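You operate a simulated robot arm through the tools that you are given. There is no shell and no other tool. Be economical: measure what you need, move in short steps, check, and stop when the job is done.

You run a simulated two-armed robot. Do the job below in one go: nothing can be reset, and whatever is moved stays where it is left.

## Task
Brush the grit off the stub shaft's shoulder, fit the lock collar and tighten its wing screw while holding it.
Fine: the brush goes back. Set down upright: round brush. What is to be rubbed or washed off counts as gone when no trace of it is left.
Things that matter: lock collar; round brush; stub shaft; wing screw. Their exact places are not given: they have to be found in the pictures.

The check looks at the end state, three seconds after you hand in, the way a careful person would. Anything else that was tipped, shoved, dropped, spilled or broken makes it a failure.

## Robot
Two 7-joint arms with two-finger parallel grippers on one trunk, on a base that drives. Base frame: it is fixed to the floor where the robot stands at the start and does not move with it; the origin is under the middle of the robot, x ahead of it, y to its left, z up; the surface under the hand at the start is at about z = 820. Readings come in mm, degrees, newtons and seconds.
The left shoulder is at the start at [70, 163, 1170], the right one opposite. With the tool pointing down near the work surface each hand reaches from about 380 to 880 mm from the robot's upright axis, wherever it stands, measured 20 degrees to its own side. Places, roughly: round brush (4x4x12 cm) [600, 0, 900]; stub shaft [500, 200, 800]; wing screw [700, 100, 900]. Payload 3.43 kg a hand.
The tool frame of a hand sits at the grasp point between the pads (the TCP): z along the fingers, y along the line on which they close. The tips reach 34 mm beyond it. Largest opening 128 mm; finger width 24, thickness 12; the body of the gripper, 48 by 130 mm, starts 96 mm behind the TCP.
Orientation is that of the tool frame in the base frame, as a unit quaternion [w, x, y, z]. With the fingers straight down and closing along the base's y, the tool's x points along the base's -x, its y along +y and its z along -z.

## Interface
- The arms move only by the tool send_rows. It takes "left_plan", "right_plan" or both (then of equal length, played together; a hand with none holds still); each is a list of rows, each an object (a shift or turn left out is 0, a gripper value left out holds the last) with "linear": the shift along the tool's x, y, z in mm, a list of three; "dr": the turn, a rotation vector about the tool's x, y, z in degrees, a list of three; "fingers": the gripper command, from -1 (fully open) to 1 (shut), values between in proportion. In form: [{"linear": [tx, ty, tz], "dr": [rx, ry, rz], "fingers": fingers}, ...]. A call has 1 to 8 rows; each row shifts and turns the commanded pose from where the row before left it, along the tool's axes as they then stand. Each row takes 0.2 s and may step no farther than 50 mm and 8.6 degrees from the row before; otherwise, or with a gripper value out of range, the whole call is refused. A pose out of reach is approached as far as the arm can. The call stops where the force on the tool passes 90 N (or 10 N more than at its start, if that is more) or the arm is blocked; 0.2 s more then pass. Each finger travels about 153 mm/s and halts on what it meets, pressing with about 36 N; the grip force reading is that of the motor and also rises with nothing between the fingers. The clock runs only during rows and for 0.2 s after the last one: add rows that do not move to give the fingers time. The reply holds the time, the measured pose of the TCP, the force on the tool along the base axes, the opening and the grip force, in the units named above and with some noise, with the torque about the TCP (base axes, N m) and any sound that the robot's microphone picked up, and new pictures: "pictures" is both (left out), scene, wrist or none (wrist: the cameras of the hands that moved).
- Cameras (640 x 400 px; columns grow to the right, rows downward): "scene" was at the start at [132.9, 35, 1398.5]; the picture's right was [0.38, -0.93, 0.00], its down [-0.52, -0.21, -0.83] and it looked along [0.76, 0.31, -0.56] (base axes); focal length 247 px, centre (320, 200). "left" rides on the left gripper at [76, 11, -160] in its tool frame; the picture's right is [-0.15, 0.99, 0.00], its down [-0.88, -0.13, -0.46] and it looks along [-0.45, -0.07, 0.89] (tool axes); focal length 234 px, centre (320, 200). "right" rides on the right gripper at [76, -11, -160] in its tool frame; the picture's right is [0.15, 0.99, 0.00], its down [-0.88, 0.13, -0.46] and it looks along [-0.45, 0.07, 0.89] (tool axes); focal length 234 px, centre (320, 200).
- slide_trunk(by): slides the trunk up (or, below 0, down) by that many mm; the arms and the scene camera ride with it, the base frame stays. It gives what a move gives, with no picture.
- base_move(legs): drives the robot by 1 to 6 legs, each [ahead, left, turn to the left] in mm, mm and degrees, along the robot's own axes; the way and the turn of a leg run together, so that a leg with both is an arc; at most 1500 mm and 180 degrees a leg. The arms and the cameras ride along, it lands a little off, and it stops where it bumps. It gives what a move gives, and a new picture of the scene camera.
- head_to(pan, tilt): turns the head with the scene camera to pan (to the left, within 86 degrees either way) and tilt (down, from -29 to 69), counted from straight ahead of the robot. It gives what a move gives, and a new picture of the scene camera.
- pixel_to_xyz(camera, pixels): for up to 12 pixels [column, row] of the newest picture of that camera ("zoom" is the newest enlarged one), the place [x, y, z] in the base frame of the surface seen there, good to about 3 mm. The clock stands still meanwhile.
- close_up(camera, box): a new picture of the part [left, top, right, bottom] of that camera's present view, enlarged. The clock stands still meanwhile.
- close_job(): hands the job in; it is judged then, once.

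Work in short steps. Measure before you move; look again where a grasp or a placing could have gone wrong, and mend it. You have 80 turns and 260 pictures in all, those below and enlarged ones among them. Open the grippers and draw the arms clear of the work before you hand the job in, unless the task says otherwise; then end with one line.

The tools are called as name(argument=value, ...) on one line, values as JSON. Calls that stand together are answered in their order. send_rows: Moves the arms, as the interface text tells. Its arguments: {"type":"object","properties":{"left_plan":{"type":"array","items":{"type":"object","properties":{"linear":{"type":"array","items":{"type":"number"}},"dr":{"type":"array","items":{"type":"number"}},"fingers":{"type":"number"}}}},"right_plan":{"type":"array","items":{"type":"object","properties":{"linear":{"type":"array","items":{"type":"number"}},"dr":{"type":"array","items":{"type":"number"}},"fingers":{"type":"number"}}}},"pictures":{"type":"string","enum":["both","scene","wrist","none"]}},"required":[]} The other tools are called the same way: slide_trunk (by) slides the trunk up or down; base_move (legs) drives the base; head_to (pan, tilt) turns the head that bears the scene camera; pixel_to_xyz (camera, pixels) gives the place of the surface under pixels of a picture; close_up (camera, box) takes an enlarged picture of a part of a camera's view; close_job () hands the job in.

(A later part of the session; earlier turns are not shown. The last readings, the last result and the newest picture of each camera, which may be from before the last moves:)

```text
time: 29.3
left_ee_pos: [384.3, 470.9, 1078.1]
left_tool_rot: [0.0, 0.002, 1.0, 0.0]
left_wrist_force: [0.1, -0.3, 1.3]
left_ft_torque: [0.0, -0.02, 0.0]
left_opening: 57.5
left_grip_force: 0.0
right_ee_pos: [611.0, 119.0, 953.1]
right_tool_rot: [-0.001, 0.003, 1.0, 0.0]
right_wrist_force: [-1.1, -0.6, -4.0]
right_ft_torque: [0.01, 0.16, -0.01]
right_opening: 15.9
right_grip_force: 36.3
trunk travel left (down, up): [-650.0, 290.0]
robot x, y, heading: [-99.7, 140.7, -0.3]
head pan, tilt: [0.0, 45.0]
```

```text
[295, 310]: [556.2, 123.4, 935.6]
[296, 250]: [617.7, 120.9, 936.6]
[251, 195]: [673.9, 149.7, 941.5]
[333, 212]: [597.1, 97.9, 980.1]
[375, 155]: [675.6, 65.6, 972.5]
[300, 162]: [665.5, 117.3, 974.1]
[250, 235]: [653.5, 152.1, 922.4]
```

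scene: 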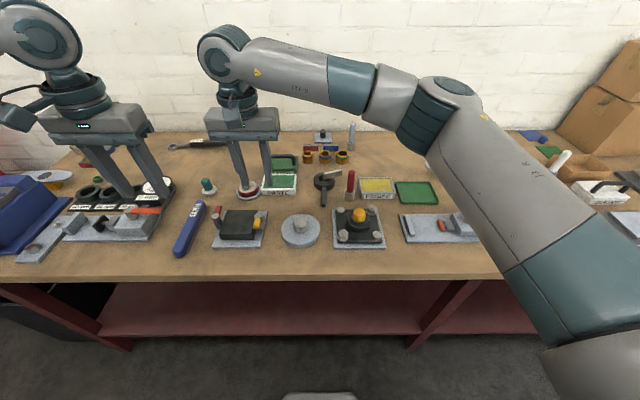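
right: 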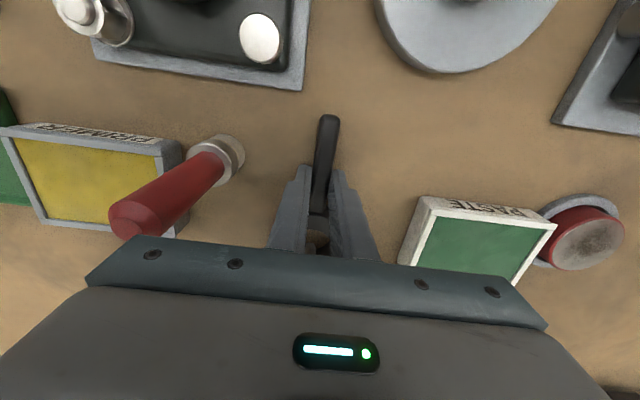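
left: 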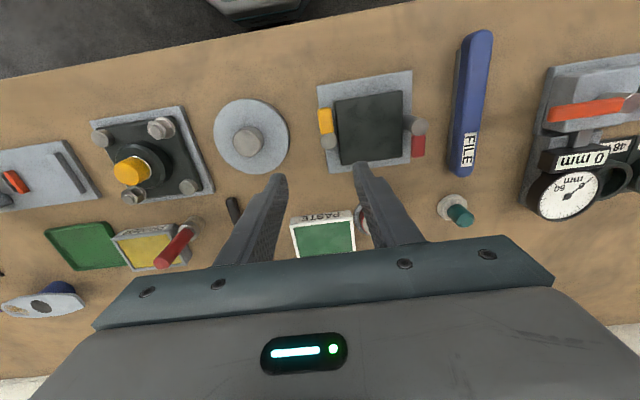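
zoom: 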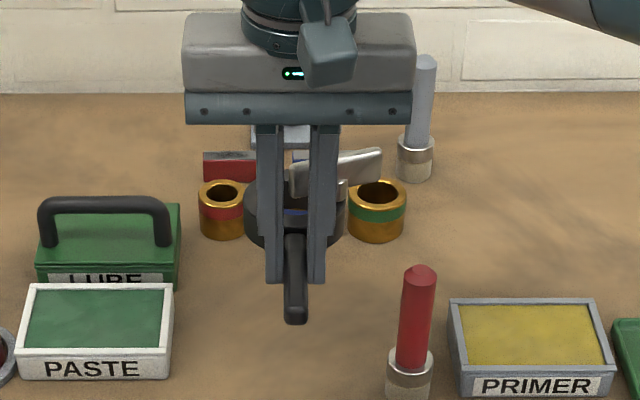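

Level to within 1 mm. Ring centre is 59.5 mm ahead of the TCP. Carry to TCP (420,228) and turn the collar 45° clockwise so its bore comes over the shaft.

send_rows(right_plan=[{"linear": [38, 22, 0]}, {"linear": [38, 22, 0]}, {"linear": [38, 22, 0]}, {"linear": [38, 22, 0]}, {"linear": [39, 21, 0]}, {}], pictures="none")

send_rows(right_plan=[{"dr": [0, 0, 7.5]}, {"dr": [0, 0, 7.5]}, {"dr": [0, 0, 7.5]}, {"dr": [0, 0, 7.5]}, {"dr": [0, 0, 7.5]}, {"dr": [0, 0, 7.5]}, {}], pictures="both")

close_up(camera="scene", box=[250, 160, 360, 260])

```text
time: 30.7
left_ee_pos: [384.2, 472.4, 1077.3]
left_tool_rot: [-0.001, 0.003, 1.0, 0.0]
left_wrist_force: [-0.5, -0.1, -0.7]
left_ft_torque: [0.02, 0.0, -0.03]
left_opening: 57.7
left_grip_force: 0.2
right_ee_pos: [419.5, 227.6, 954.0]
right_tool_rot: [-0.001, 0.005, 1.0, -0.001]
right_wrist_force: [-0.2, 0.7, -4.3]
right_ft_torque: [0.01, 0.2, 0.02]
right_opening: 15.9
right_grip_force: 36.1
trunk travel left (down, up): [-650.0, 290.0]
robot x, y, heading: [-99.8, 138.2, -0.3]
head pan, tilt: [0.0, 45.0]
```

```text
time: 32.3
left_ee_pos: [384.3, 473.6, 1078.3]
left_tool_rot: [0.0, 0.002, 1.0, 0.0]
left_wrist_force: [0.1, -0.7, 0.1]
left_ft_torque: [-0.01, 0.0, 0.0]
left_opening: 57.5
left_grip_force: 0.0
right_ee_pos: [419.8, 229.1, 953.6]
right_tool_rot: [0.0, 0.387, 0.922, 0.0]
right_wrist_force: [-0.5, -0.2, -4.7]
right_ft_torque: [0.11, 0.1, -0.02]
right_opening: 15.7
right_grip_force: 36.4
trunk travel left (down, up): [-650.0, 290.0]
robot x, y, heading: [-97.0, 136.5, -0.6]
head pan, tilt: [0.0, 45.0]
```

scene: 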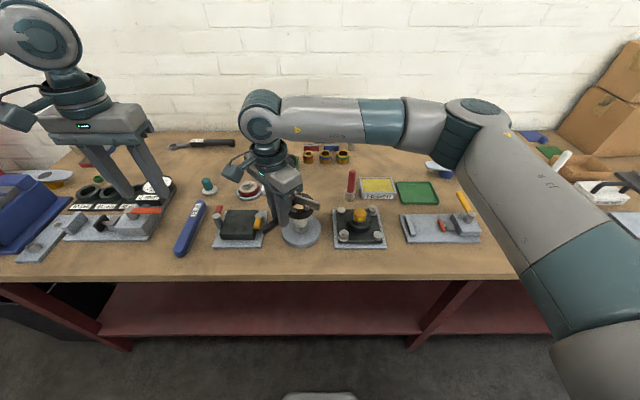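
right: 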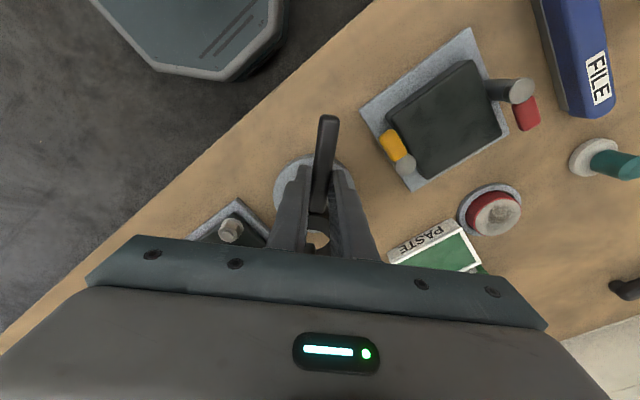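

```text
4.00 times, centred on (305, 210) of scene
```

zoom: 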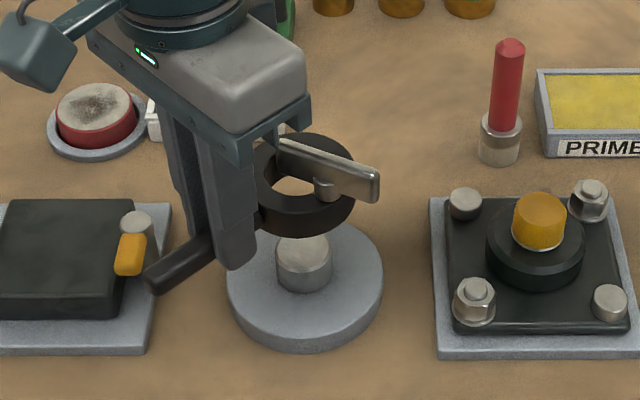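

Ring is above the shaft. Measure the ring, the post and the neighbouring fixture to align and check clearance.

pixel_to_xyz(camera="zoom", pixels=[[345, 160], [310, 137], [352, 195], [275, 218], [312, 230], [285, 182], [306, 180], [345, 180], [303, 240], [303, 258], [280, 247], [328, 250]])

pixel_to_xyz(camera="zoom", pixels=[[152, 285], [136, 218], [132, 245], [122, 265], [145, 225], [132, 350], [160, 220], [120, 290], [230, 270], [382, 275], [305, 350], [372, 180]])

```text
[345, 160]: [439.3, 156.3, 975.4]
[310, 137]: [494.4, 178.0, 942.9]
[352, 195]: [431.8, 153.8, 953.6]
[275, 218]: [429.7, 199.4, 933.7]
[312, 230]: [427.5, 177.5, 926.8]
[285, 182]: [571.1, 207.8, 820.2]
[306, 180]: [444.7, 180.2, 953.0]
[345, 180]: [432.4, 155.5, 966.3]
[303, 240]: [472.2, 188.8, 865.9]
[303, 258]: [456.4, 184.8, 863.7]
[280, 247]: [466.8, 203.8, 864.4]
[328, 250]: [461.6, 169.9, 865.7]
```

```text
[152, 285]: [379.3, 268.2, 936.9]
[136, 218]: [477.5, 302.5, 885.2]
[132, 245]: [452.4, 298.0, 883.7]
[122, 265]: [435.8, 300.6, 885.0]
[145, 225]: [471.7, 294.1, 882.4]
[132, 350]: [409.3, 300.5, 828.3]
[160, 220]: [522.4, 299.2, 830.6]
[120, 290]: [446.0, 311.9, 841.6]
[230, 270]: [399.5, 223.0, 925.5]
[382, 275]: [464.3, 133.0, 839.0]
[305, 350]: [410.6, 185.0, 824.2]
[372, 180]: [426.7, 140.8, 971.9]
```

Ring centre ≈(461.5,186.7), shaft centre ≈(462.5,186.5): near enough. Lower to just above the post top and compare.

send_rows(right_plan=[{"linear": [0, 0, 25]}, {"linear": [0, 0, 20]}, {}], pictures="none")

close_up(camera="scene", box=[270, 190, 340, 250])

```text
time: 33.1
left_ee_pos: [383.5, 473.1, 1077.6]
left_tool_rot: [0.001, 0.002, 1.0, 0.0]
left_wrist_force: [0.0, 0.7, 0.1]
left_ft_torque: [-0.05, -0.02, 0.01]
left_opening: 57.7
left_grip_force: 0.2
right_ee_pos: [420.2, 228.6, 908.6]
right_tool_rot: [0.0, 0.385, 0.923, 0.0]
right_wrist_force: [0.3, -0.1, -4.0]
right_ft_torque: [0.14, 0.11, -0.04]
right_opening: 15.9
right_grip_force: 35.6
trunk travel left (down, up): [-650.0, 290.0]
robot x, y, heading: [-97.8, 137.9, -0.5]
head pan, tilt: [0.0, 45.0]
```

```text
6.67 times, centred on (305, 220) of scene
```

zoom: 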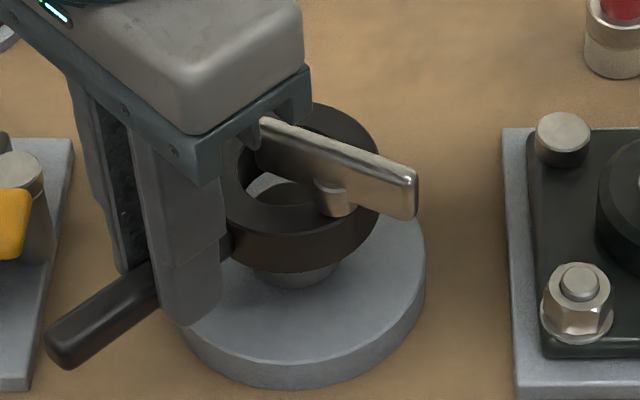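

Check the lateral alignment numerically: ring's right edge and front, and post edges.

pixel_to_xyz(camera="zoom", pixels=[[376, 160], [372, 235], [333, 272], [262, 275], [296, 284], [345, 108], [335, 112], [300, 262], [290, 266], [300, 240], [255, 180], [270, 215]])

close_up(camera="right", box=[260, 140, 380, 260])

```text
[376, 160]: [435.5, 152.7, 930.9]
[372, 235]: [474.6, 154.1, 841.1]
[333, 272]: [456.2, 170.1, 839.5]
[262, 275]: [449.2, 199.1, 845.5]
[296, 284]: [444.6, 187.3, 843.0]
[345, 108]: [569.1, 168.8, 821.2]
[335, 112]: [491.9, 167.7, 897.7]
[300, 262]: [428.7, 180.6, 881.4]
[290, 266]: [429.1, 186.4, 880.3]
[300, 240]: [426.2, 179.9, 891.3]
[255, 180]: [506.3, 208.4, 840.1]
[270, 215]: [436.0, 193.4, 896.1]
```

```text
3.33 times, centred on (320, 200) of right
```

zoom: 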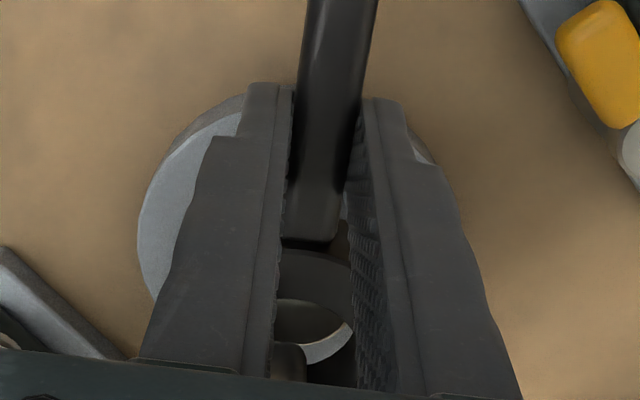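

Aligned within ~2 mm. Lower gently onto the post.

send_rows(right_plan=[{"linear": [0, 0, 4]}, {"linear": [0, 0, 4]}, {"linear": [0, 0, 4]}, {}], pictures="none")

close_up(camera="scene", box=[270, 190, 340, 250])

```text
time: 34.1
left_ee_pos: [383.8, 473.4, 1078.1]
left_tool_rot: [0.0, 0.003, 1.0, 0.0]
left_wrist_force: [-0.4, 0.6, 0.4]
left_ft_torque: [0.04, 0.01, 0.0]
left_opening: 57.7
left_grip_force: 0.0
right_ee_pos: [420.8, 229.8, 897.5]
right_tool_rot: [0.001, 0.386, 0.923, 0.0]
right_wrist_force: [1.0, 0.0, -3.8]
right_ft_torque: [0.11, 0.1, 0.01]
right_opening: 15.6
right_grip_force: 35.7
trunk travel left (down, up): [-650.0, 290.0]
robot x, y, heading: [-103.1, 135.3, -0.5]
head pan, tilt: [0.0, 45.0]
```

```text
6.67 times, centred on (305, 220) of scene
```

zoom: 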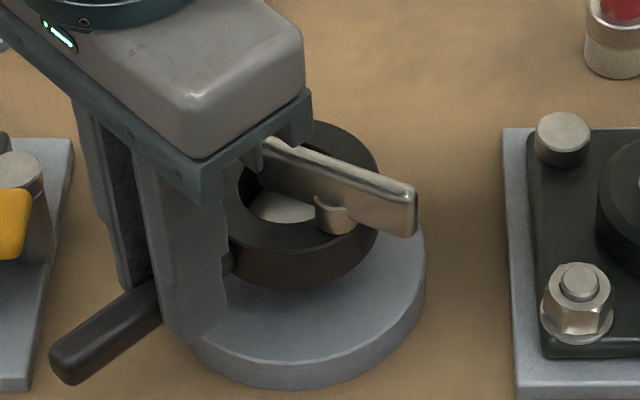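

The post is entering the bore with no resistance. Continue down to the shoulder.

send_rows(right_plan=[{"linear": [0, 0, 5]}, {"linear": [0, 0, 5]}, {"linear": [0, 0, 5]}, {"linear": [0, 0, 3]}, {"linear": [0, 0, 2]}, {}], pictures="none")

close_up(camera="scene", box=[270, 190, 340, 250])

```text
time: 35.5
left_ee_pos: [383.5, 472.6, 1077.2]
left_tool_rot: [0.0, 0.003, 1.0, -0.001]
left_wrist_force: [1.4, -0.4, 0.7]
left_ft_torque: [-0.02, -0.03, 0.01]
left_opening: 57.4
left_grip_force: 0.0
right_ee_pos: [420.1, 230.8, 876.0]
right_tool_rot: [0.0, 0.385, 0.923, 0.0]
right_wrist_force: [0.4, 0.1, -5.0]
right_ft_torque: [0.12, 0.1, -0.03]
right_opening: 15.6
right_grip_force: 35.5
trunk travel left (down, up): [-650.0, 290.0]
robot x, y, heading: [-100.8, 142.8, -0.7]
head pan, tilt: [0.0, 45.0]
```

```text
6.67 times, centred on (305, 220) of scene
```

zoom: 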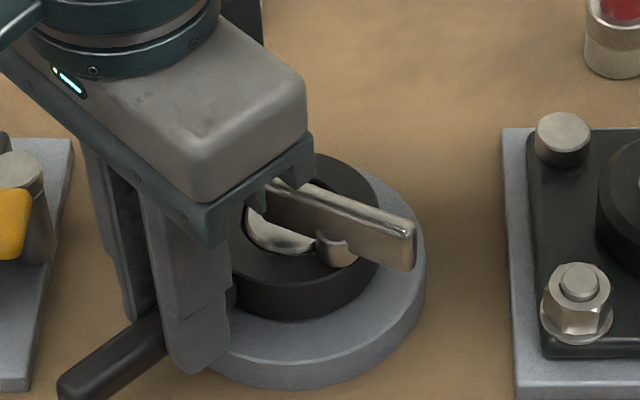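

Nearly seated, still no upward force. Lower 1 mm at a time until contact.

send_rows(right_plan=[{"linear": [0, 0, 1]}, {"linear": [0, 0, 1]}, {}], pictures="none")

```text
time: 36.3
left_ee_pos: [383.9, 473.8, 1078.2]
left_tool_rot: [0.001, 0.004, 1.0, 0.0]
left_wrist_force: [0.1, -1.0, -0.6]
left_ft_torque: [0.01, -0.02, 0.04]
left_opening: 57.5
left_grip_force: 0.1
right_ee_pos: [420.3, 229.5, 874.6]
right_tool_rot: [0.0, 0.386, 0.922, -0.001]
right_wrist_force: [0.3, 0.2, -4.1]
right_ft_torque: [0.15, 0.12, 0.01]
right_opening: 15.6
right_grip_force: 36.3
trunk travel left (down, up): [-650.0, 290.0]
robot x, y, heading: [-102.9, 138.4, -0.5]
head pan, tilt: [0.0, 45.0]
```

send_rows(right_plan=[{"linear": [0, 0, 1]}, {"linear": [0, 0, 1]}, {}], pictures="none")

```text
time: 37.1
left_ee_pos: [383.4, 473.3, 1078.9]
left_tool_rot: [0.0, 0.002, 1.0, 0.0]
left_wrist_force: [0.5, 0.2, 0.3]
left_ft_torque: [0.01, -0.02, 0.0]
left_opening: 57.7
left_grip_force: 0.1
right_ee_pos: [420.2, 229.3, 875.1]
right_tool_rot: [0.0, 0.386, 0.923, 0.0]
right_wrist_force: [2.6, 2.0, 9.2]
right_ft_torque: [-0.54, -0.45, 0.09]
right_opening: 15.9
right_grip_force: 36.1
trunk travel left (down, up): [-650.0, 290.0]
robot x, y, heading: [-98.9, 131.7, -0.4]
head pan, tilt: [0.0, 45.0]
```

Seated (contact 9 N). Release, raise the right hand clear, then shift the base 70 mm right.

send_rows(right_plan=[{"fingers": 0.4}, {}, {"linear": [0, 0, -45]}, {"linear": [0, 0, -50]}, {"linear": [0, 0, -50]}, {"linear": [0, -40, -20]}, {"linear": [0, -48, 0]}, {"linear": [0, -48, 0]}], pictures="none")

base_move(legs=[[0, -70, 0]])

close_up(camera="scene", box=[230, 180, 330, 260])

```text
time: 38.9
left_ee_pos: [383.0, 472.9, 1078.3]
left_tool_rot: [0.0, 0.002, 1.0, 0.0]
left_wrist_force: [0.0, 0.0, 0.6]
left_ft_torque: [0.0, -0.01, -0.02]
left_opening: 57.9
left_grip_force: 0.1
right_ee_pos: [322.3, 134.1, 1040.5]
right_tool_rot: [0.0, 0.385, 0.923, 0.001]
right_wrist_force: [-0.5, 0.0, -0.8]
right_ft_torque: [0.0, 0.0, 0.01]
right_opening: 38.5
right_grip_force: 0.1
trunk travel left (down, up): [-650.0, 290.0]
robot x, y, heading: [-96.8, 138.5, -0.4]
head pan, tilt: [0.0, 45.0]
```

```text
time: 39.9
left_ee_pos: [382.9, 404.0, 1078.0]
left_tool_rot: [0.0, 0.003, 1.0, 0.0]
left_wrist_force: [-0.5, -0.9, 0.8]
left_ft_torque: [0.0, -0.02, -0.03]
left_opening: 57.7
left_grip_force: 0.1
right_ee_pos: [322.5, 65.4, 1040.3]
right_tool_rot: [0.0, 0.386, 0.922, 0.0]
right_wrist_force: [0.0, 0.5, -0.5]
right_ft_torque: [0.05, 0.0, 0.03]
right_opening: 38.5
right_grip_force: 0.1
trunk travel left (down, up): [-650.0, 290.0]
robot x, y, heading: [-101.2, 65.6, -0.2]
head pan, tilt: [0.0, 45.0]
```

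scene: 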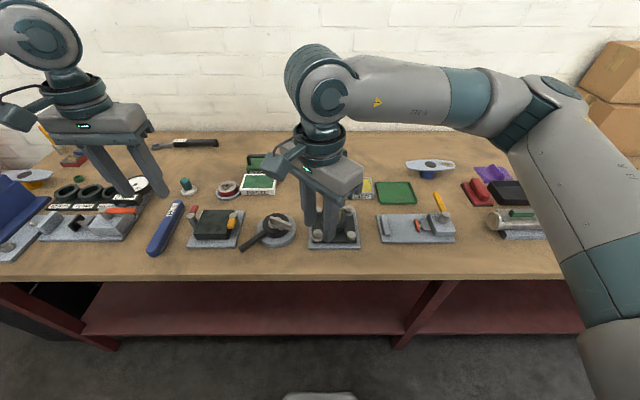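

```text
5.00 times, centred on (280, 220) of scene
```

zoom: 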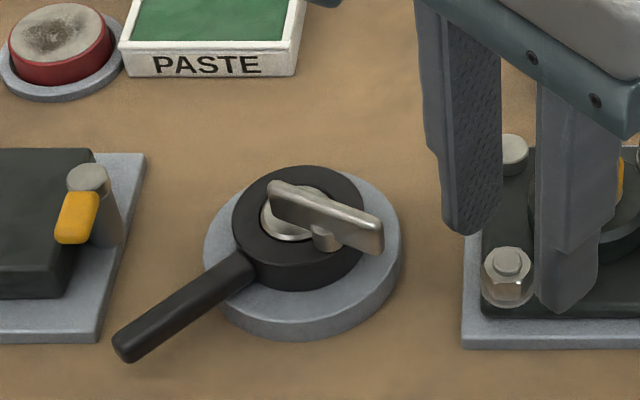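

Collar sits level on the shaft. Measure handle, blade and screw.

pixel_to_xyz(camera="zoom", pixels=[[122, 348], [160, 318], [200, 288], [240, 258], [272, 187], [378, 222], [325, 204], [325, 235], [300, 172], [300, 275], [355, 250], [320, 212]])

```text
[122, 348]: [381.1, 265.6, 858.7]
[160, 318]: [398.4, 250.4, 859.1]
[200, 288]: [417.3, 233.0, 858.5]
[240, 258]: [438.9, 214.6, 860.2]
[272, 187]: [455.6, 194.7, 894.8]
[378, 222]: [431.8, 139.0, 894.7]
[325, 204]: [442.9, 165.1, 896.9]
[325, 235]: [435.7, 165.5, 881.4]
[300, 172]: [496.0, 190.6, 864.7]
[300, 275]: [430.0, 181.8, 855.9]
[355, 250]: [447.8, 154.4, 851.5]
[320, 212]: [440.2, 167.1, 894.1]
```

Handle axis passes (397,251.5,~852) pointing 138.6°; blade centred (443.7,167), z≈880–896. Rotate the left hand: yaw 41.5° then tilt 25° so its body leans away from the screw.

send_rows(left_plan=[{"dr": [0, 0, 8.3], "fingers": 0.2}, {"dr": [0, 0, 8.3]}, {"dr": [0, 0, 8.3]}, {"dr": [0, 0, 8.3]}, {"dr": [0, 0, 8.3]}, {"dr": [0, -8.3, 0]}, {"dr": [0, -8.3, 0]}, {"dr": [0, -8.3, 0]}], pictures="none")

```text
time: 41.7
left_ee_pos: [381.5, 403.9, 1077.5]
left_tool_rot: [0.203, 0.348, 0.912, -0.078]
left_wrist_force: [0.3, 1.2, 0.7]
left_ft_torque: [-0.03, 0.01, -0.01]
left_opening: 51.2
left_grip_force: 0.0
right_ee_pos: [321.3, 66.3, 1039.2]
right_tool_rot: [0.001, 0.386, 0.922, 0.0]
right_wrist_force: [-0.2, -0.2, 0.5]
right_ft_torque: [-0.01, -0.02, -0.01]
right_opening: 38.3
right_grip_force: 0.2
trunk travel left (down, up): [-650.0, 290.0]
robot x, y, heading: [-101.7, 67.2, -0.3]
head pan, tilt: [0.0, 45.0]
```

Tool axes are as intended. Move to a pre-grasp 110 mm back along the tool axis and look.

send_rows(left_plan=[{"linear": [-1.7, -25.9, 31]}, {"linear": [-1.7, -25.9, 31]}, {"linear": [-1.7, -25.9, 31]}, {"linear": [-1.7, -25.9, 31]}, {}], right_plan=[{"linear": [0, -30, -10]}, {"linear": [0, -30, -10]}, {"linear": [0, -20, 0]}, {}, {}], pictures="both")

```text
time: 42.9
left_ee_pos: [360.1, 285.0, 969.4]
left_tool_rot: [0.201, 0.349, 0.912, -0.077]
left_wrist_force: [-0.2, -0.7, 0.3]
left_ft_torque: [0.01, -0.02, 0.02]
left_opening: 51.2
left_grip_force: 0.0
right_ee_pos: [263.8, 13.6, 1061.3]
right_tool_rot: [0.001, 0.386, 0.923, 0.0]
right_wrist_force: [0.1, -0.2, -0.3]
right_ft_torque: [-0.03, -0.01, 0.0]
right_opening: 38.5
right_grip_force: 0.1
trunk travel left (down, up): [-650.0, 290.0]
robot x, y, heading: [-101.3, 68.6, -0.2]
head pan, tilt: [0.0, 45.0]
```

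scene: 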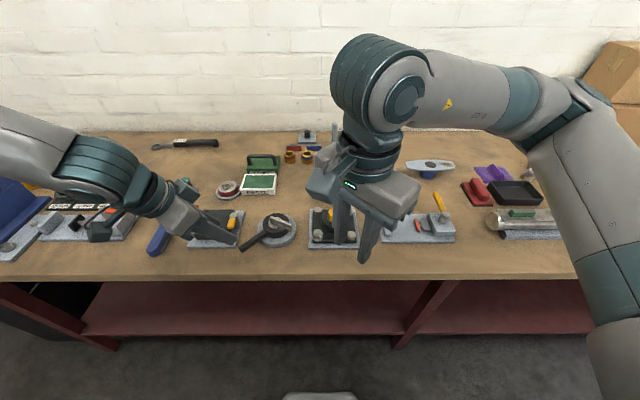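
right: 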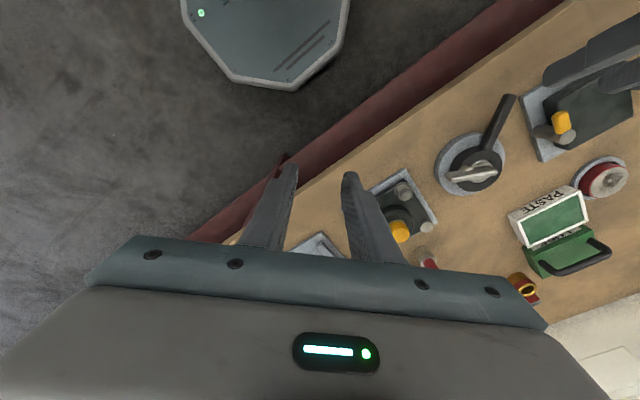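
left: 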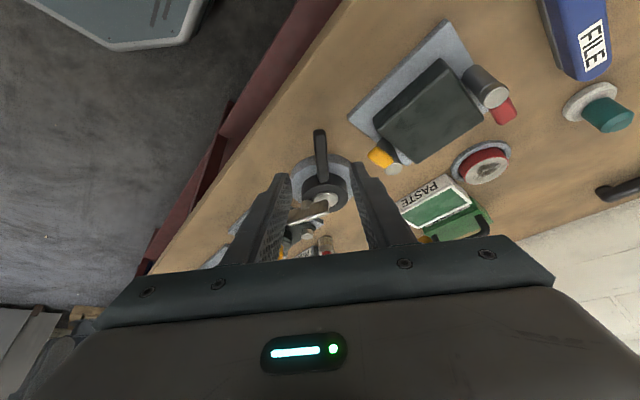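

Handle lies centred between the fingers in the left view. Advance 110 mm along the tool axis and grip.

send_rows(left_plan=[{"linear": [2, 0, 40]}, {"linear": [2.5, -0.5, 40]}, {"linear": [0, 0, 22]}, {"linear": [0, 0, 7]}, {}], pictures="none")

close_up(camera="scene", box=[210, 170, 330, 270])

close_up(camera="left", box=[240, 100, 420, 260])

```text
time: 44.1
left_ee_pos: [388.8, 258.2, 868.1]
left_tool_rot: [0.202, 0.348, 0.912, -0.077]
left_wrist_force: [0.6, -0.7, -0.8]
left_ft_torque: [-0.01, 0.01, 0.0]
left_opening: 51.2
left_grip_force: 0.0
right_ee_pos: [266.2, 11.8, 1060.8]
right_tool_rot: [0.0, 0.386, 0.923, 0.0]
right_wrist_force: [-0.4, -0.2, 0.3]
right_ft_torque: [-0.01, 0.0, 0.0]
right_opening: 38.1
right_grip_force: 0.1
trunk travel left (down, up): [-650.0, 290.0]
robot x, y, heading: [-101.0, 69.3, -0.3]
head pan, tilt: [0.0, 45.0]
```

```text
4.00 times, centred on (270, 220) of scene
```

zoom: 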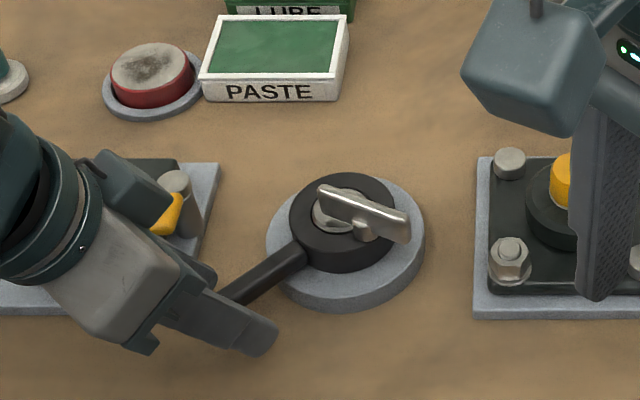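

```text
2.50 times, centred on (330, 180) of left
```

zoom: 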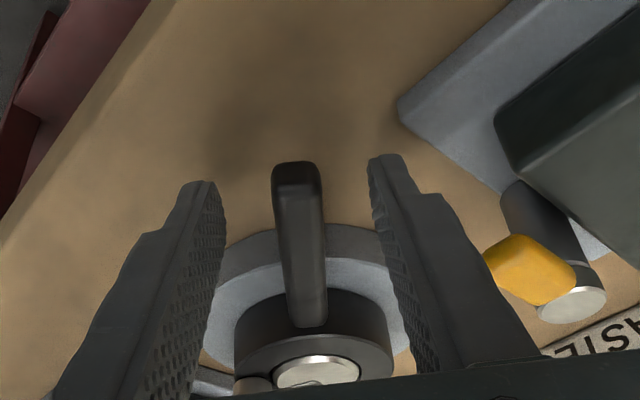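

Centred. Close the left gripper on the handle.

send_rows(left_plan=[{"fingers": 1}, {}, {}], pictures="none")

close_up(camera="scene", box=[230, 180, 330, 260])

pixel_to_xyz(camera="zoom", pixels=[[272, 188], [378, 222], [325, 204], [325, 235]])

```text
time: 44.9
left_ee_pos: [388.2, 258.2, 867.3]
left_tool_rot: [0.201, 0.349, 0.912, -0.077]
left_wrist_force: [-9.0, -8.1, -0.5]
left_ft_torque: [0.14, 0.35, -1.25]
left_opening: 15.5
left_grip_force: 35.5
right_ee_pos: [265.4, 11.0, 1062.0]
right_tool_rot: [0.0, 0.386, 0.923, 0.0]
right_wrist_force: [-0.2, -0.5, -0.4]
right_ft_torque: [-0.01, -0.01, -0.01]
right_opening: 38.5
right_grip_force: 0.1
trunk travel left (down, up): [-650.0, 290.0]
robot x, y, heading: [-99.8, 67.8, -0.4]
head pan, tilt: [0.0, 45.0]
```

```text
5.00 times, centred on (280, 220) of scene
```

zoom: 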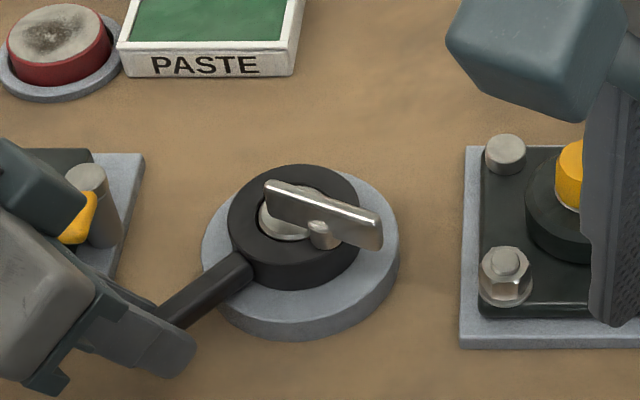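

```text
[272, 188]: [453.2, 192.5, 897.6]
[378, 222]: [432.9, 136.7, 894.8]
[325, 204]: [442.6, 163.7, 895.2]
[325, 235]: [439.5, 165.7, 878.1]
```

Held (15.5 mm) with a slight side load; relieve it by 1 mm. Bring the right hand in above and start yawing it to match the blade (blade axis 70°, closing needs tool y at 160°).

send_rows(right_plan=[{"linear": [-9.7, 40.6, 0]}, {"linear": [-9.7, 40.6, 0]}, {"linear": [-9.7, 40.6, 0]}, {"linear": [-9.7, 40.6, 0]}, {"linear": [-9.7, 40.6, 0]}, {"dr": [0, 0, -8.2]}, {"dr": [0, 0, -8.2]}, {"dr": [0, 0, -8.2]}], left_plan=[{"linear": [0, -1, 0]}, {}, {}, {}, {}, {}, {}, {}], pictures="none")

send_rows(right_plan=[{"dr": [0, 0, -8.2]}, {"dr": [0, 0, -8.2]}, {"dr": [0, 0, -8.2]}, {"dr": [0, 0, -8.2]}, {"dr": [0, 0, -8.2]}, {"dr": [0, 0, -8.2]}, {"dr": [0, 0, -8.2]}, {"dr": [0, 0, -8.2]}], pictures="none")

send_rows(right_plan=[{"dr": [0, 0, -8.2]}, {"dr": [0, 0, -8.2]}, {"dr": [0, 0, -8.2]}, {}], pictures="both")

```text
time: 46.7
left_ee_pos: [387.2, 257.5, 868.3]
left_tool_rot: [0.202, 0.348, 0.912, -0.077]
left_wrist_force: [-6.5, -5.2, 0.6]
left_ft_torque: [0.01, 0.15, -0.91]
left_opening: 16.1
left_grip_force: 36.2
right_ee_pos: [443.5, 117.9, 1061.2]
right_tool_rot: [0.0, 0.179, 0.984, 0.0]
right_wrist_force: [0.5, 0.0, -0.6]
right_ft_torque: [-0.01, 0.01, -0.03]
right_opening: 38.5
right_grip_force: 0.1
trunk travel left (down, up): [-650.0, 290.0]
robot x, y, heading: [-101.8, 66.2, -0.3]
head pan, tilt: [0.0, 45.0]
```

```text
time: 48.5
left_ee_pos: [387.1, 258.1, 868.4]
left_tool_rot: [0.202, 0.348, 0.912, -0.077]
left_wrist_force: [-7.2, -7.2, 0.5]
left_ft_torque: [-0.07, 0.09, -1.04]
left_opening: 15.9
left_grip_force: 36.4
right_ee_pos: [441.9, 115.3, 1059.5]
right_tool_rot: [0.0, -0.383, 0.924, 0.0]
right_wrist_force: [-1.4, -0.6, 0.0]
right_ft_torque: [0.0, 0.0, -0.04]
right_opening: 38.4
right_grip_force: 0.0
trunk travel left (down, up): [-650.0, 290.0]
robot x, y, heading: [-99.7, 71.8, -0.4]
head pan, tilt: [0.0, 45.0]
```

```text
time: 49.5
left_ee_pos: [387.2, 258.3, 869.6]
left_tool_rot: [0.202, 0.349, 0.912, -0.077]
left_wrist_force: [-7.3, -7.3, 0.3]
left_ft_torque: [-0.08, 0.09, -1.04]
left_opening: 15.7
left_grip_force: 36.3
right_ee_pos: [444.6, 117.0, 1060.3]
right_tool_rot: [0.0, -0.571, 0.821, 0.0]
right_wrist_force: [0.0, -0.5, -0.4]
right_ft_torque: [-0.02, 0.04, -0.02]
right_opening: 38.1
right_grip_force: 0.1
trunk travel left (down, up): [-650.0, 290.0]
robot x, y, heading: [-99.4, 69.7, -0.3]
head pan, tilt: [0.0, 45.0]
```

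scene: 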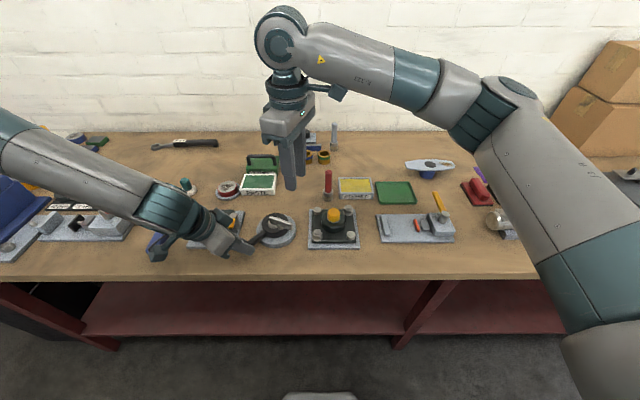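
right: 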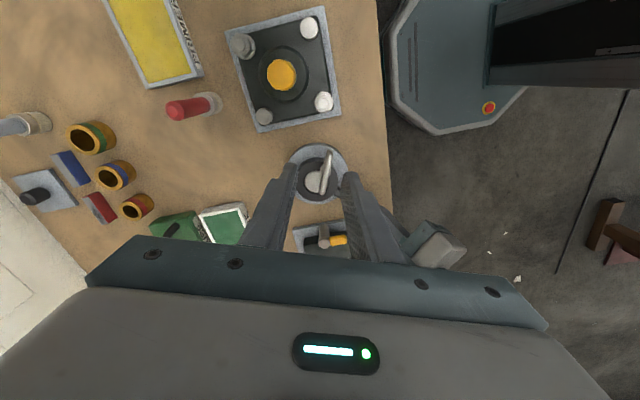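

Yaw is right. Move over the screw axis and lower to ~50 mm above the blade; look.

send_rows(right_plan=[{"linear": [-22.3, 8.8, 30]}, {"linear": [-22.3, 8.8, 30]}, {"linear": [0, 0, 40]}, {}], pictures="both")

close_up(camera="right", box=[250, 80, 410, 240])

```text
time: 50.5
left_ee_pos: [387.5, 258.1, 867.7]
left_tool_rot: [0.202, 0.348, 0.912, -0.077]
left_wrist_force: [-6.6, -7.1, 0.2]
left_ft_torque: [-0.05, 0.11, -1.02]
left_opening: 15.7
left_grip_force: 35.8
right_ee_pos: [443.0, 165.9, 961.1]
right_tool_rot: [0.0, -0.569, 0.822, 0.0]
right_wrist_force: [0.8, -0.7, -0.2]
right_ft_torque: [-0.02, 0.0, 0.01]
right_opening: 38.5
right_grip_force: 0.0
trunk travel left (down, up): [-650.0, 290.0]
robot x, y, heading: [-97.6, 68.4, -0.2]
head pan, tilt: [0.0, 45.0]
```

scene: 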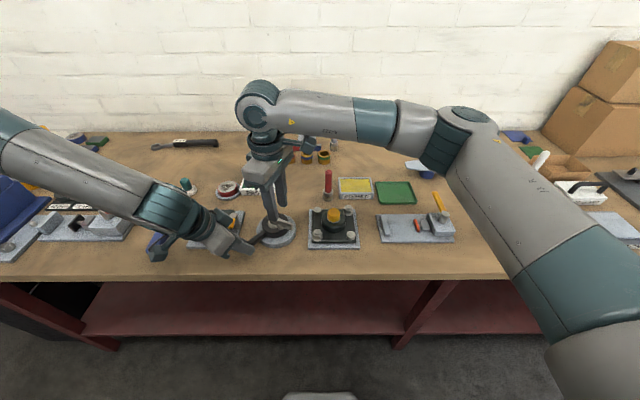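
right: 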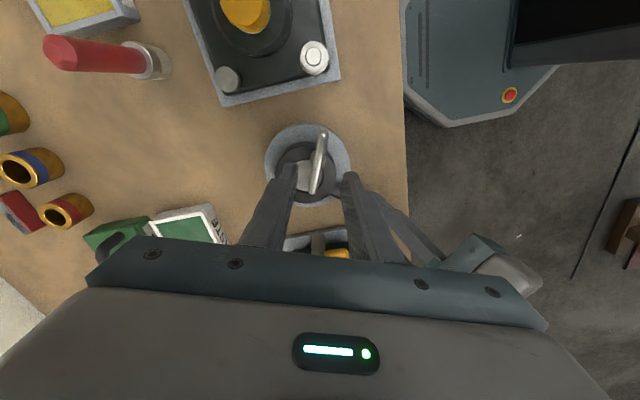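

```text
2.50 times, centred on (330, 160) of right
```

zoom: 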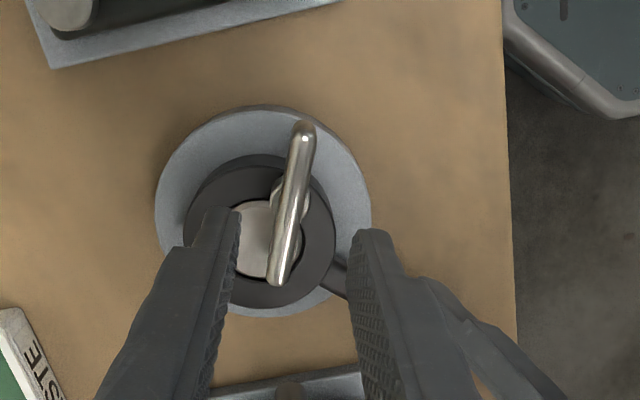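

Verify the blade's ends and centre from this view.

pixel_to_xyz(camera="zoom", pixels=[[305, 128], [298, 170], [290, 210], [282, 250], [277, 280], [278, 205], [302, 240]])

```text
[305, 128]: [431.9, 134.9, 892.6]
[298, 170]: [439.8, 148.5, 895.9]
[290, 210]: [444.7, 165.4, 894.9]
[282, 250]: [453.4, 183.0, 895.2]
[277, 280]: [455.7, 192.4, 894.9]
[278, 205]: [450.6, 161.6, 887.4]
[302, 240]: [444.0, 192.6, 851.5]
```

Centre (443.8,164), good. Lower to z≈905 and close on the blade.

send_rows(right_plan=[{"linear": [1, -1.2, 30]}, {"linear": [0, 0, 20]}, {"linear": [0, 0, 6]}, {}, {"fingers": 1}, {}, {}], pictures="none")

close_up(camera="scene", box=[220, 180, 330, 260])

```text
time: 52.1
left_ee_pos: [388.3, 258.6, 868.5]
left_tool_rot: [0.202, 0.348, 0.912, -0.076]
left_wrist_force: [-1.6, -11.7, 0.7]
left_ft_torque: [0.41, 0.54, -0.92]
left_opening: 15.4
left_grip_force: 35.3
right_ee_pos: [443.9, 162.2, 903.2]
right_tool_rot: [0.0, -0.57, 0.822, 0.001]
right_wrist_force: [-10.6, 3.2, 0.2]
right_ft_torque: [-0.07, 0.21, 0.07]
right_opening: 16.1
right_grip_force: 35.9
trunk travel left (down, up): [-650.0, 290.0]
robot x, y, heading: [-97.0, 71.9, -0.3]
head pan, tilt: [0.0, 45.0]
```

```text
5.00 times, centred on (275, 220) of scene
```

zoom: 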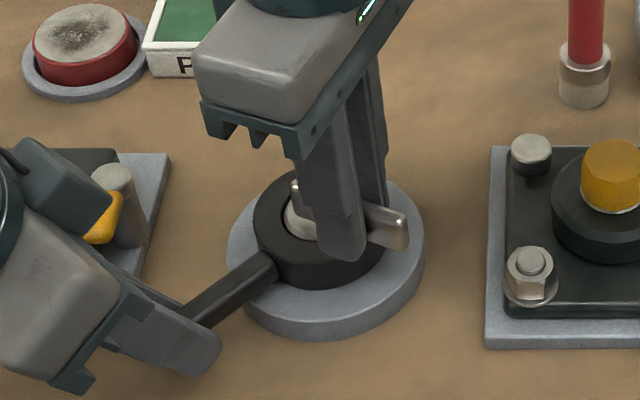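

Opening of 16 mm suggests the tips are on the round stem. Reopen, rise 10 mm and regrip on the blade only.

send_rows(right_plan=[{"fingers": 0.5}, {}, {"linear": [0, 0, -10]}, {}, {"fingers": 1}, {}, {}], pictures="none")

close_up(camera="scene", box=[240, 190, 320, 250])

```text
time: 53.7
left_ee_pos: [388.0, 257.6, 867.6]
left_tool_rot: [0.202, 0.347, 0.913, -0.075]
left_wrist_force: [-5.7, -8.7, 0.8]
left_ft_torque: [-0.06, 0.18, -1.04]
left_opening: 15.7
left_grip_force: 35.8
right_ee_pos: [446.1, 163.1, 915.5]
right_tool_rot: [0.001, -0.569, 0.822, 0.001]
right_wrist_force: [-1.2, 1.6, 1.5]
right_ft_torque: [0.0, -0.06, 0.01]
right_opening: 9.0
right_grip_force: 35.8
trunk travel left (down, up): [-650.0, 290.0]
robot x, y, heading: [-97.1, 63.3, -0.2]
head pan, tilt: [0.0, 45.0]
```

```text
6.67 times, centred on (280, 220) of scene
```

zoom: 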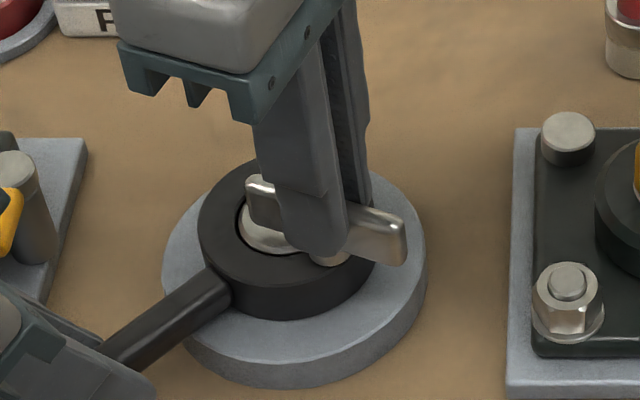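

Now gripping the 9 mm blade. Turn clockwise (tool +z) about 32° and watch torque.

send_rows(right_plan=[{"dr": [0, 0, 8]}, {"dr": [0, 0, 8]}, {"dr": [0, 0, 8]}, {"dr": [0, 0, 8]}, {}], pictures="none")

close_up(camera="scene", box=[240, 190, 320, 250])

```text
time: 54.9
left_ee_pos: [388.0, 258.7, 868.0]
left_tool_rot: [0.202, 0.348, 0.912, -0.077]
left_wrist_force: [-4.1, -12.9, -0.2]
left_ft_torque: [0.16, 0.36, -1.09]
left_opening: 16.1
left_grip_force: 35.4
right_ee_pos: [443.7, 163.3, 914.4]
right_tool_rot: [0.0, -0.32, 0.947, 0.001]
right_wrist_force: [-3.0, 10.3, 1.3]
right_ft_torque: [0.4, 0.02, 0.01]
right_opening: 8.9
right_grip_force: 35.7
trunk travel left (down, up): [-650.0, 290.0]
robot x, y, heading: [-101.9, 68.4, -0.3]
head pan, tilt: [0.0, 45.0]
```

```text
6.67 times, centred on (280, 220) of scene
```

zoom: 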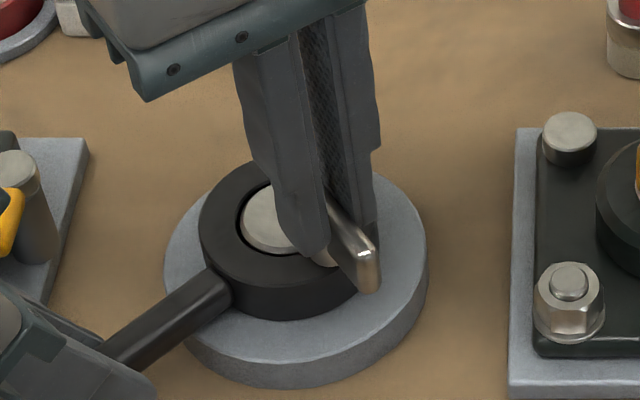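

The blade turns freely, collar stays. Keep turning 40° more and watch torque about z.

send_rows(right_plan=[{"linear": [0, 1, 0], "dr": [0, 0, 8]}, {"dr": [0, 0, 8]}, {"dr": [0, 0, 8]}, {"dr": [0, 0, 8]}, {"dr": [0, 0, 8]}, {}], pictures="none")

close_up(camera="scene", box=[220, 170, 330, 260])

```text
time: 56.3
left_ee_pos: [387.9, 258.7, 867.5]
left_tool_rot: [0.203, 0.349, 0.912, -0.077]
left_wrist_force: [-2.3, -15.5, 0.0]
left_ft_torque: [-0.12, 0.03, -0.96]
left_opening: 16.0
left_grip_force: 36.2
right_ee_pos: [443.5, 166.2, 914.4]
right_tool_rot: [0.001, 0.023, 1.0, 0.0]
right_wrist_force: [-0.1, 14.5, 3.7]
right_ft_torque: [0.6, -0.06, 0.01]
right_opening: 9.1
right_grip_force: 36.1
trunk travel left (down, up): [-650.0, 290.0]
robot x, y, heading: [-97.8, 70.7, -0.1]
head pan, tilt: [0.0, 45.0]
```

```text
4.44 times, centred on (275, 215) of scene
```

zoom: 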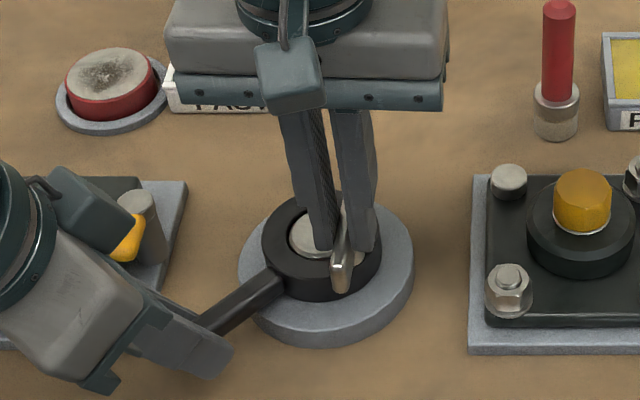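

Turned 72° with no real torque yet. Shift 1.5 mm to lower side load and continue 48°.

send_rows(right_plan=[{"linear": [0, 1.5, 0], "dr": [0, 0, 8]}, {"dr": [0, 0, 8]}, {"dr": [0, 0, 8]}, {"dr": [0, 0, 8]}, {"dr": [0, 0, 8]}, {"dr": [0, 0, 8]}, {}], pictures="none")

close_up(camera="scene", box=[220, 170, 330, 260])

```text
time: 57.9
left_ee_pos: [387.9, 257.4, 867.7]
left_tool_rot: [0.201, 0.348, 0.912, -0.077]
left_wrist_force: [0.6, -18.3, -0.7]
left_ft_torque: [0.08, 0.19, -0.97]
left_opening: 16.0
left_grip_force: 35.8
right_ee_pos: [443.8, 166.6, 914.6]
right_tool_rot: [-0.001, 0.427, 0.904, 0.001]
right_wrist_force: [0.2, 17.5, 15.1]
right_ft_torque: [0.94, 0.0, 0.02]
right_opening: 9.5
right_grip_force: 35.5
trunk travel left (down, up): [-650.0, 290.0]
robot x, y, heading: [-98.9, 65.2, -0.3]
head pan, tilt: [0.0, 45.0]
```

```text
4.44 times, centred on (275, 215) of scene
```

zoom: 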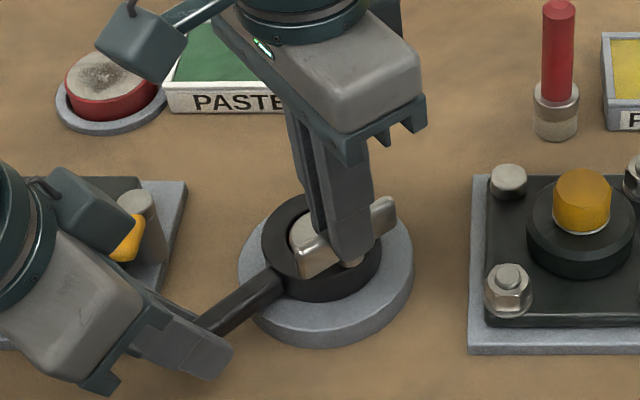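

There's an upward push of 15 N now; open the right fingers and rise to see the blade height and state.

send_rows(right_plan=[{"fingers": 0.4}, {}, {"linear": [0, 0, -40]}, {"linear": [0, 0, -40]}, {}], pictures="none")

close_up(camera="scene", box=[240, 180, 320, 250])

pixel_to_xyz(camera="zoom", pixels=[[245, 230], [300, 220], [320, 200], [340, 190], [300, 160], [380, 160], [360, 175], [260, 270]])

```text
time: 59.1
left_ee_pos: [387.4, 259.5, 868.9]
left_tool_rot: [0.201, 0.348, 0.913, -0.076]
left_wrist_force: [-9.1, -5.0, 0.6]
left_ft_torque: [-0.27, 0.06, -1.17]
left_opening: 16.0
left_grip_force: 36.0
right_ee_pos: [444.6, 166.5, 993.5]
right_tool_rot: [0.0, 0.428, 0.904, 0.0]
right_wrist_force: [-0.7, 0.4, 0.6]
right_ft_torque: [-0.01, -0.04, -0.02]
right_opening: 38.7
right_grip_force: 0.0
trunk travel left (down, up): [-650.0, 290.0]
robot x, y, heading: [-102.0, 68.5, -0.3]
head pan, tilt: [0.0, 45.0]
```

```text
5.71 times, centred on (280, 215) of scene
```

zoom: 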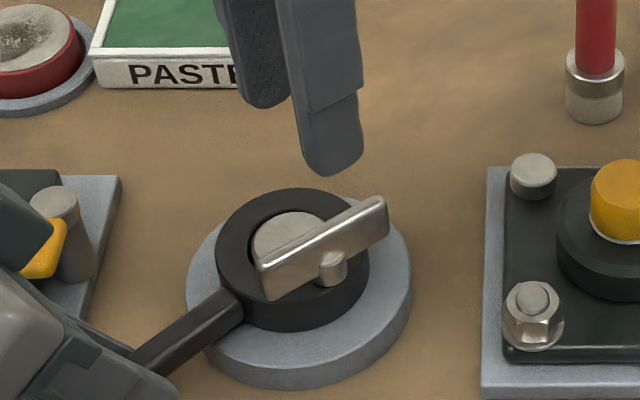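

```text
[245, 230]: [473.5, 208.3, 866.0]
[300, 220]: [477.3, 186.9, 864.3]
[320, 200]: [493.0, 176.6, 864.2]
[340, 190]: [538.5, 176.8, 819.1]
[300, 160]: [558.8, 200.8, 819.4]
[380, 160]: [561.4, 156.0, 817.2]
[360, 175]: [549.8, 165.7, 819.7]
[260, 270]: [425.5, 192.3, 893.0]
```

Blade has turned ~120°. Measure its present ends and height.

pixel_to_xyz(camera="zoom", pixels=[[266, 260], [295, 243], [325, 227], [355, 211], [380, 200], [330, 265], [330, 280], [268, 297]])

```text
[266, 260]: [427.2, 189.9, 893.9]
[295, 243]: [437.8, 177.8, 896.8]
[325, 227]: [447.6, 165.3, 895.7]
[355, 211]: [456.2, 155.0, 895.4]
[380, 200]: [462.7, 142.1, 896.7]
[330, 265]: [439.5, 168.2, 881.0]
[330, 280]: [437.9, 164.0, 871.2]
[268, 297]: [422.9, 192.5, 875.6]
```

Height unchanged, blade now at −53°, centre (445,166). Torque hasn't risen, so regrip (slightly higher) and go on turning clockwise.

send_rows(right_plan=[{"linear": [0, 0, 45]}, {"linear": [0, 0, 31]}, {}, {"fingers": 1}, {}, {"dr": [0, 0, 8]}, {"dr": [0, 0, 8]}, {}], pictures="none")

send_rows(right_plan=[{"dr": [0, 0, 8]}, {"dr": [0, 0, 8]}, {"dr": [0, 0, 8]}, {}], pictures="none")

close_up(camera="scene", box=[220, 170, 330, 260])

```text
time: 60.9
left_ee_pos: [389.6, 258.5, 869.3]
left_tool_rot: [0.202, 0.349, 0.912, -0.078]
left_wrist_force: [-4.4, -12.2, 0.5]
left_ft_torque: [-0.18, -0.06, -1.03]
left_opening: 16.1
left_grip_force: 35.7
right_ee_pos: [444.3, 167.3, 919.8]
right_tool_rot: [0.0, 0.549, 0.836, 0.0]
right_wrist_force: [4.7, 12.5, 9.4]
right_ft_torque: [0.99, -0.07, 0.04]
right_opening: 8.8
right_grip_force: 35.4
trunk travel left (down, up): [-650.0, 290.0]
robot x, y, heading: [-101.8, 69.8, -0.4]
head pan, tilt: [0.0, 45.0]
```

```text
time: 61.9
left_ee_pos: [388.4, 259.6, 868.5]
left_tool_rot: [0.202, 0.349, 0.912, -0.077]
left_wrist_force: [-2.3, -15.2, 0.0]
left_ft_torque: [0.09, -0.03, -1.04]
left_opening: 16.2
left_grip_force: 36.4
right_ee_pos: [443.9, 166.9, 919.8]
right_tool_rot: [0.0, 0.711, 0.703, 0.001]
right_wrist_force: [9.4, 17.5, 20.6]
right_ft_torque: [0.81, -0.44, 0.01]
right_opening: 9.1
right_grip_force: 36.0
trunk travel left (down, up): [-650.0, 290.0]
robot x, y, heading: [-98.8, 69.0, -0.3]
head pan, tilt: [0.0, 45.0]
```

```text
4.44 times, centred on (275, 215) of scene
```

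zoom: 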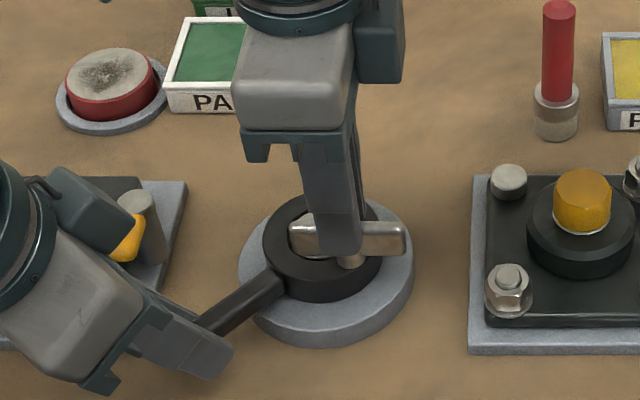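

161° so far, torque still small. Continue another 40°.

send_rows(right_plan=[{"linear": [0, 0, -1], "dr": [0, 0, 8]}, {"dr": [0, 0, 8]}, {"dr": [0, 0, 8]}, {"dr": [0, 0, 8]}, {"dr": [0, 0, 8]}, {}], pictures="none")

close_up(camera="scene", box=[220, 170, 330, 260])

```text
time: 63.3
left_ee_pos: [387.6, 260.4, 866.5]
left_tool_rot: [0.201, 0.349, 0.912, -0.078]
left_wrist_force: [-6.8, -6.3, 6.5]
left_ft_torque: [-0.79, -0.43, -1.1]
left_opening: 16.6
left_grip_force: 36.2
right_ee_pos: [442.8, 165.4, 918.8]
right_tool_rot: [0.001, 0.909, 0.417, 0.001]
right_wrist_force: [13.6, 9.4, 14.0]
right_ft_torque: [0.32, -0.57, -0.03]
right_opening: 9.3
right_grip_force: 36.2
trunk travel left (down, up): [-650.0, 290.0]
robot x, y, heading: [-102.6, 66.8, -0.4]
head pan, tilt: [0.0, 45.0]
```

```text
4.44 times, centred on (275, 215) of scene
```

zoom: 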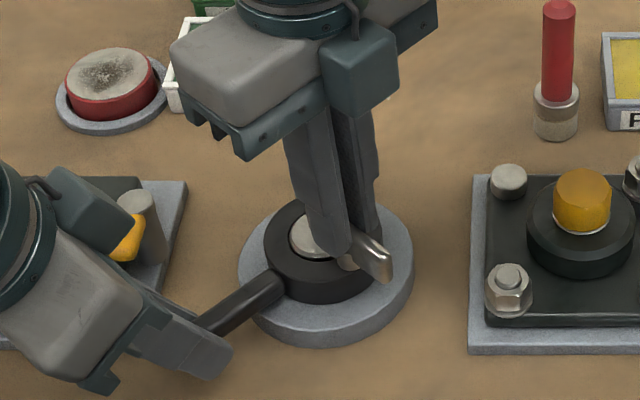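

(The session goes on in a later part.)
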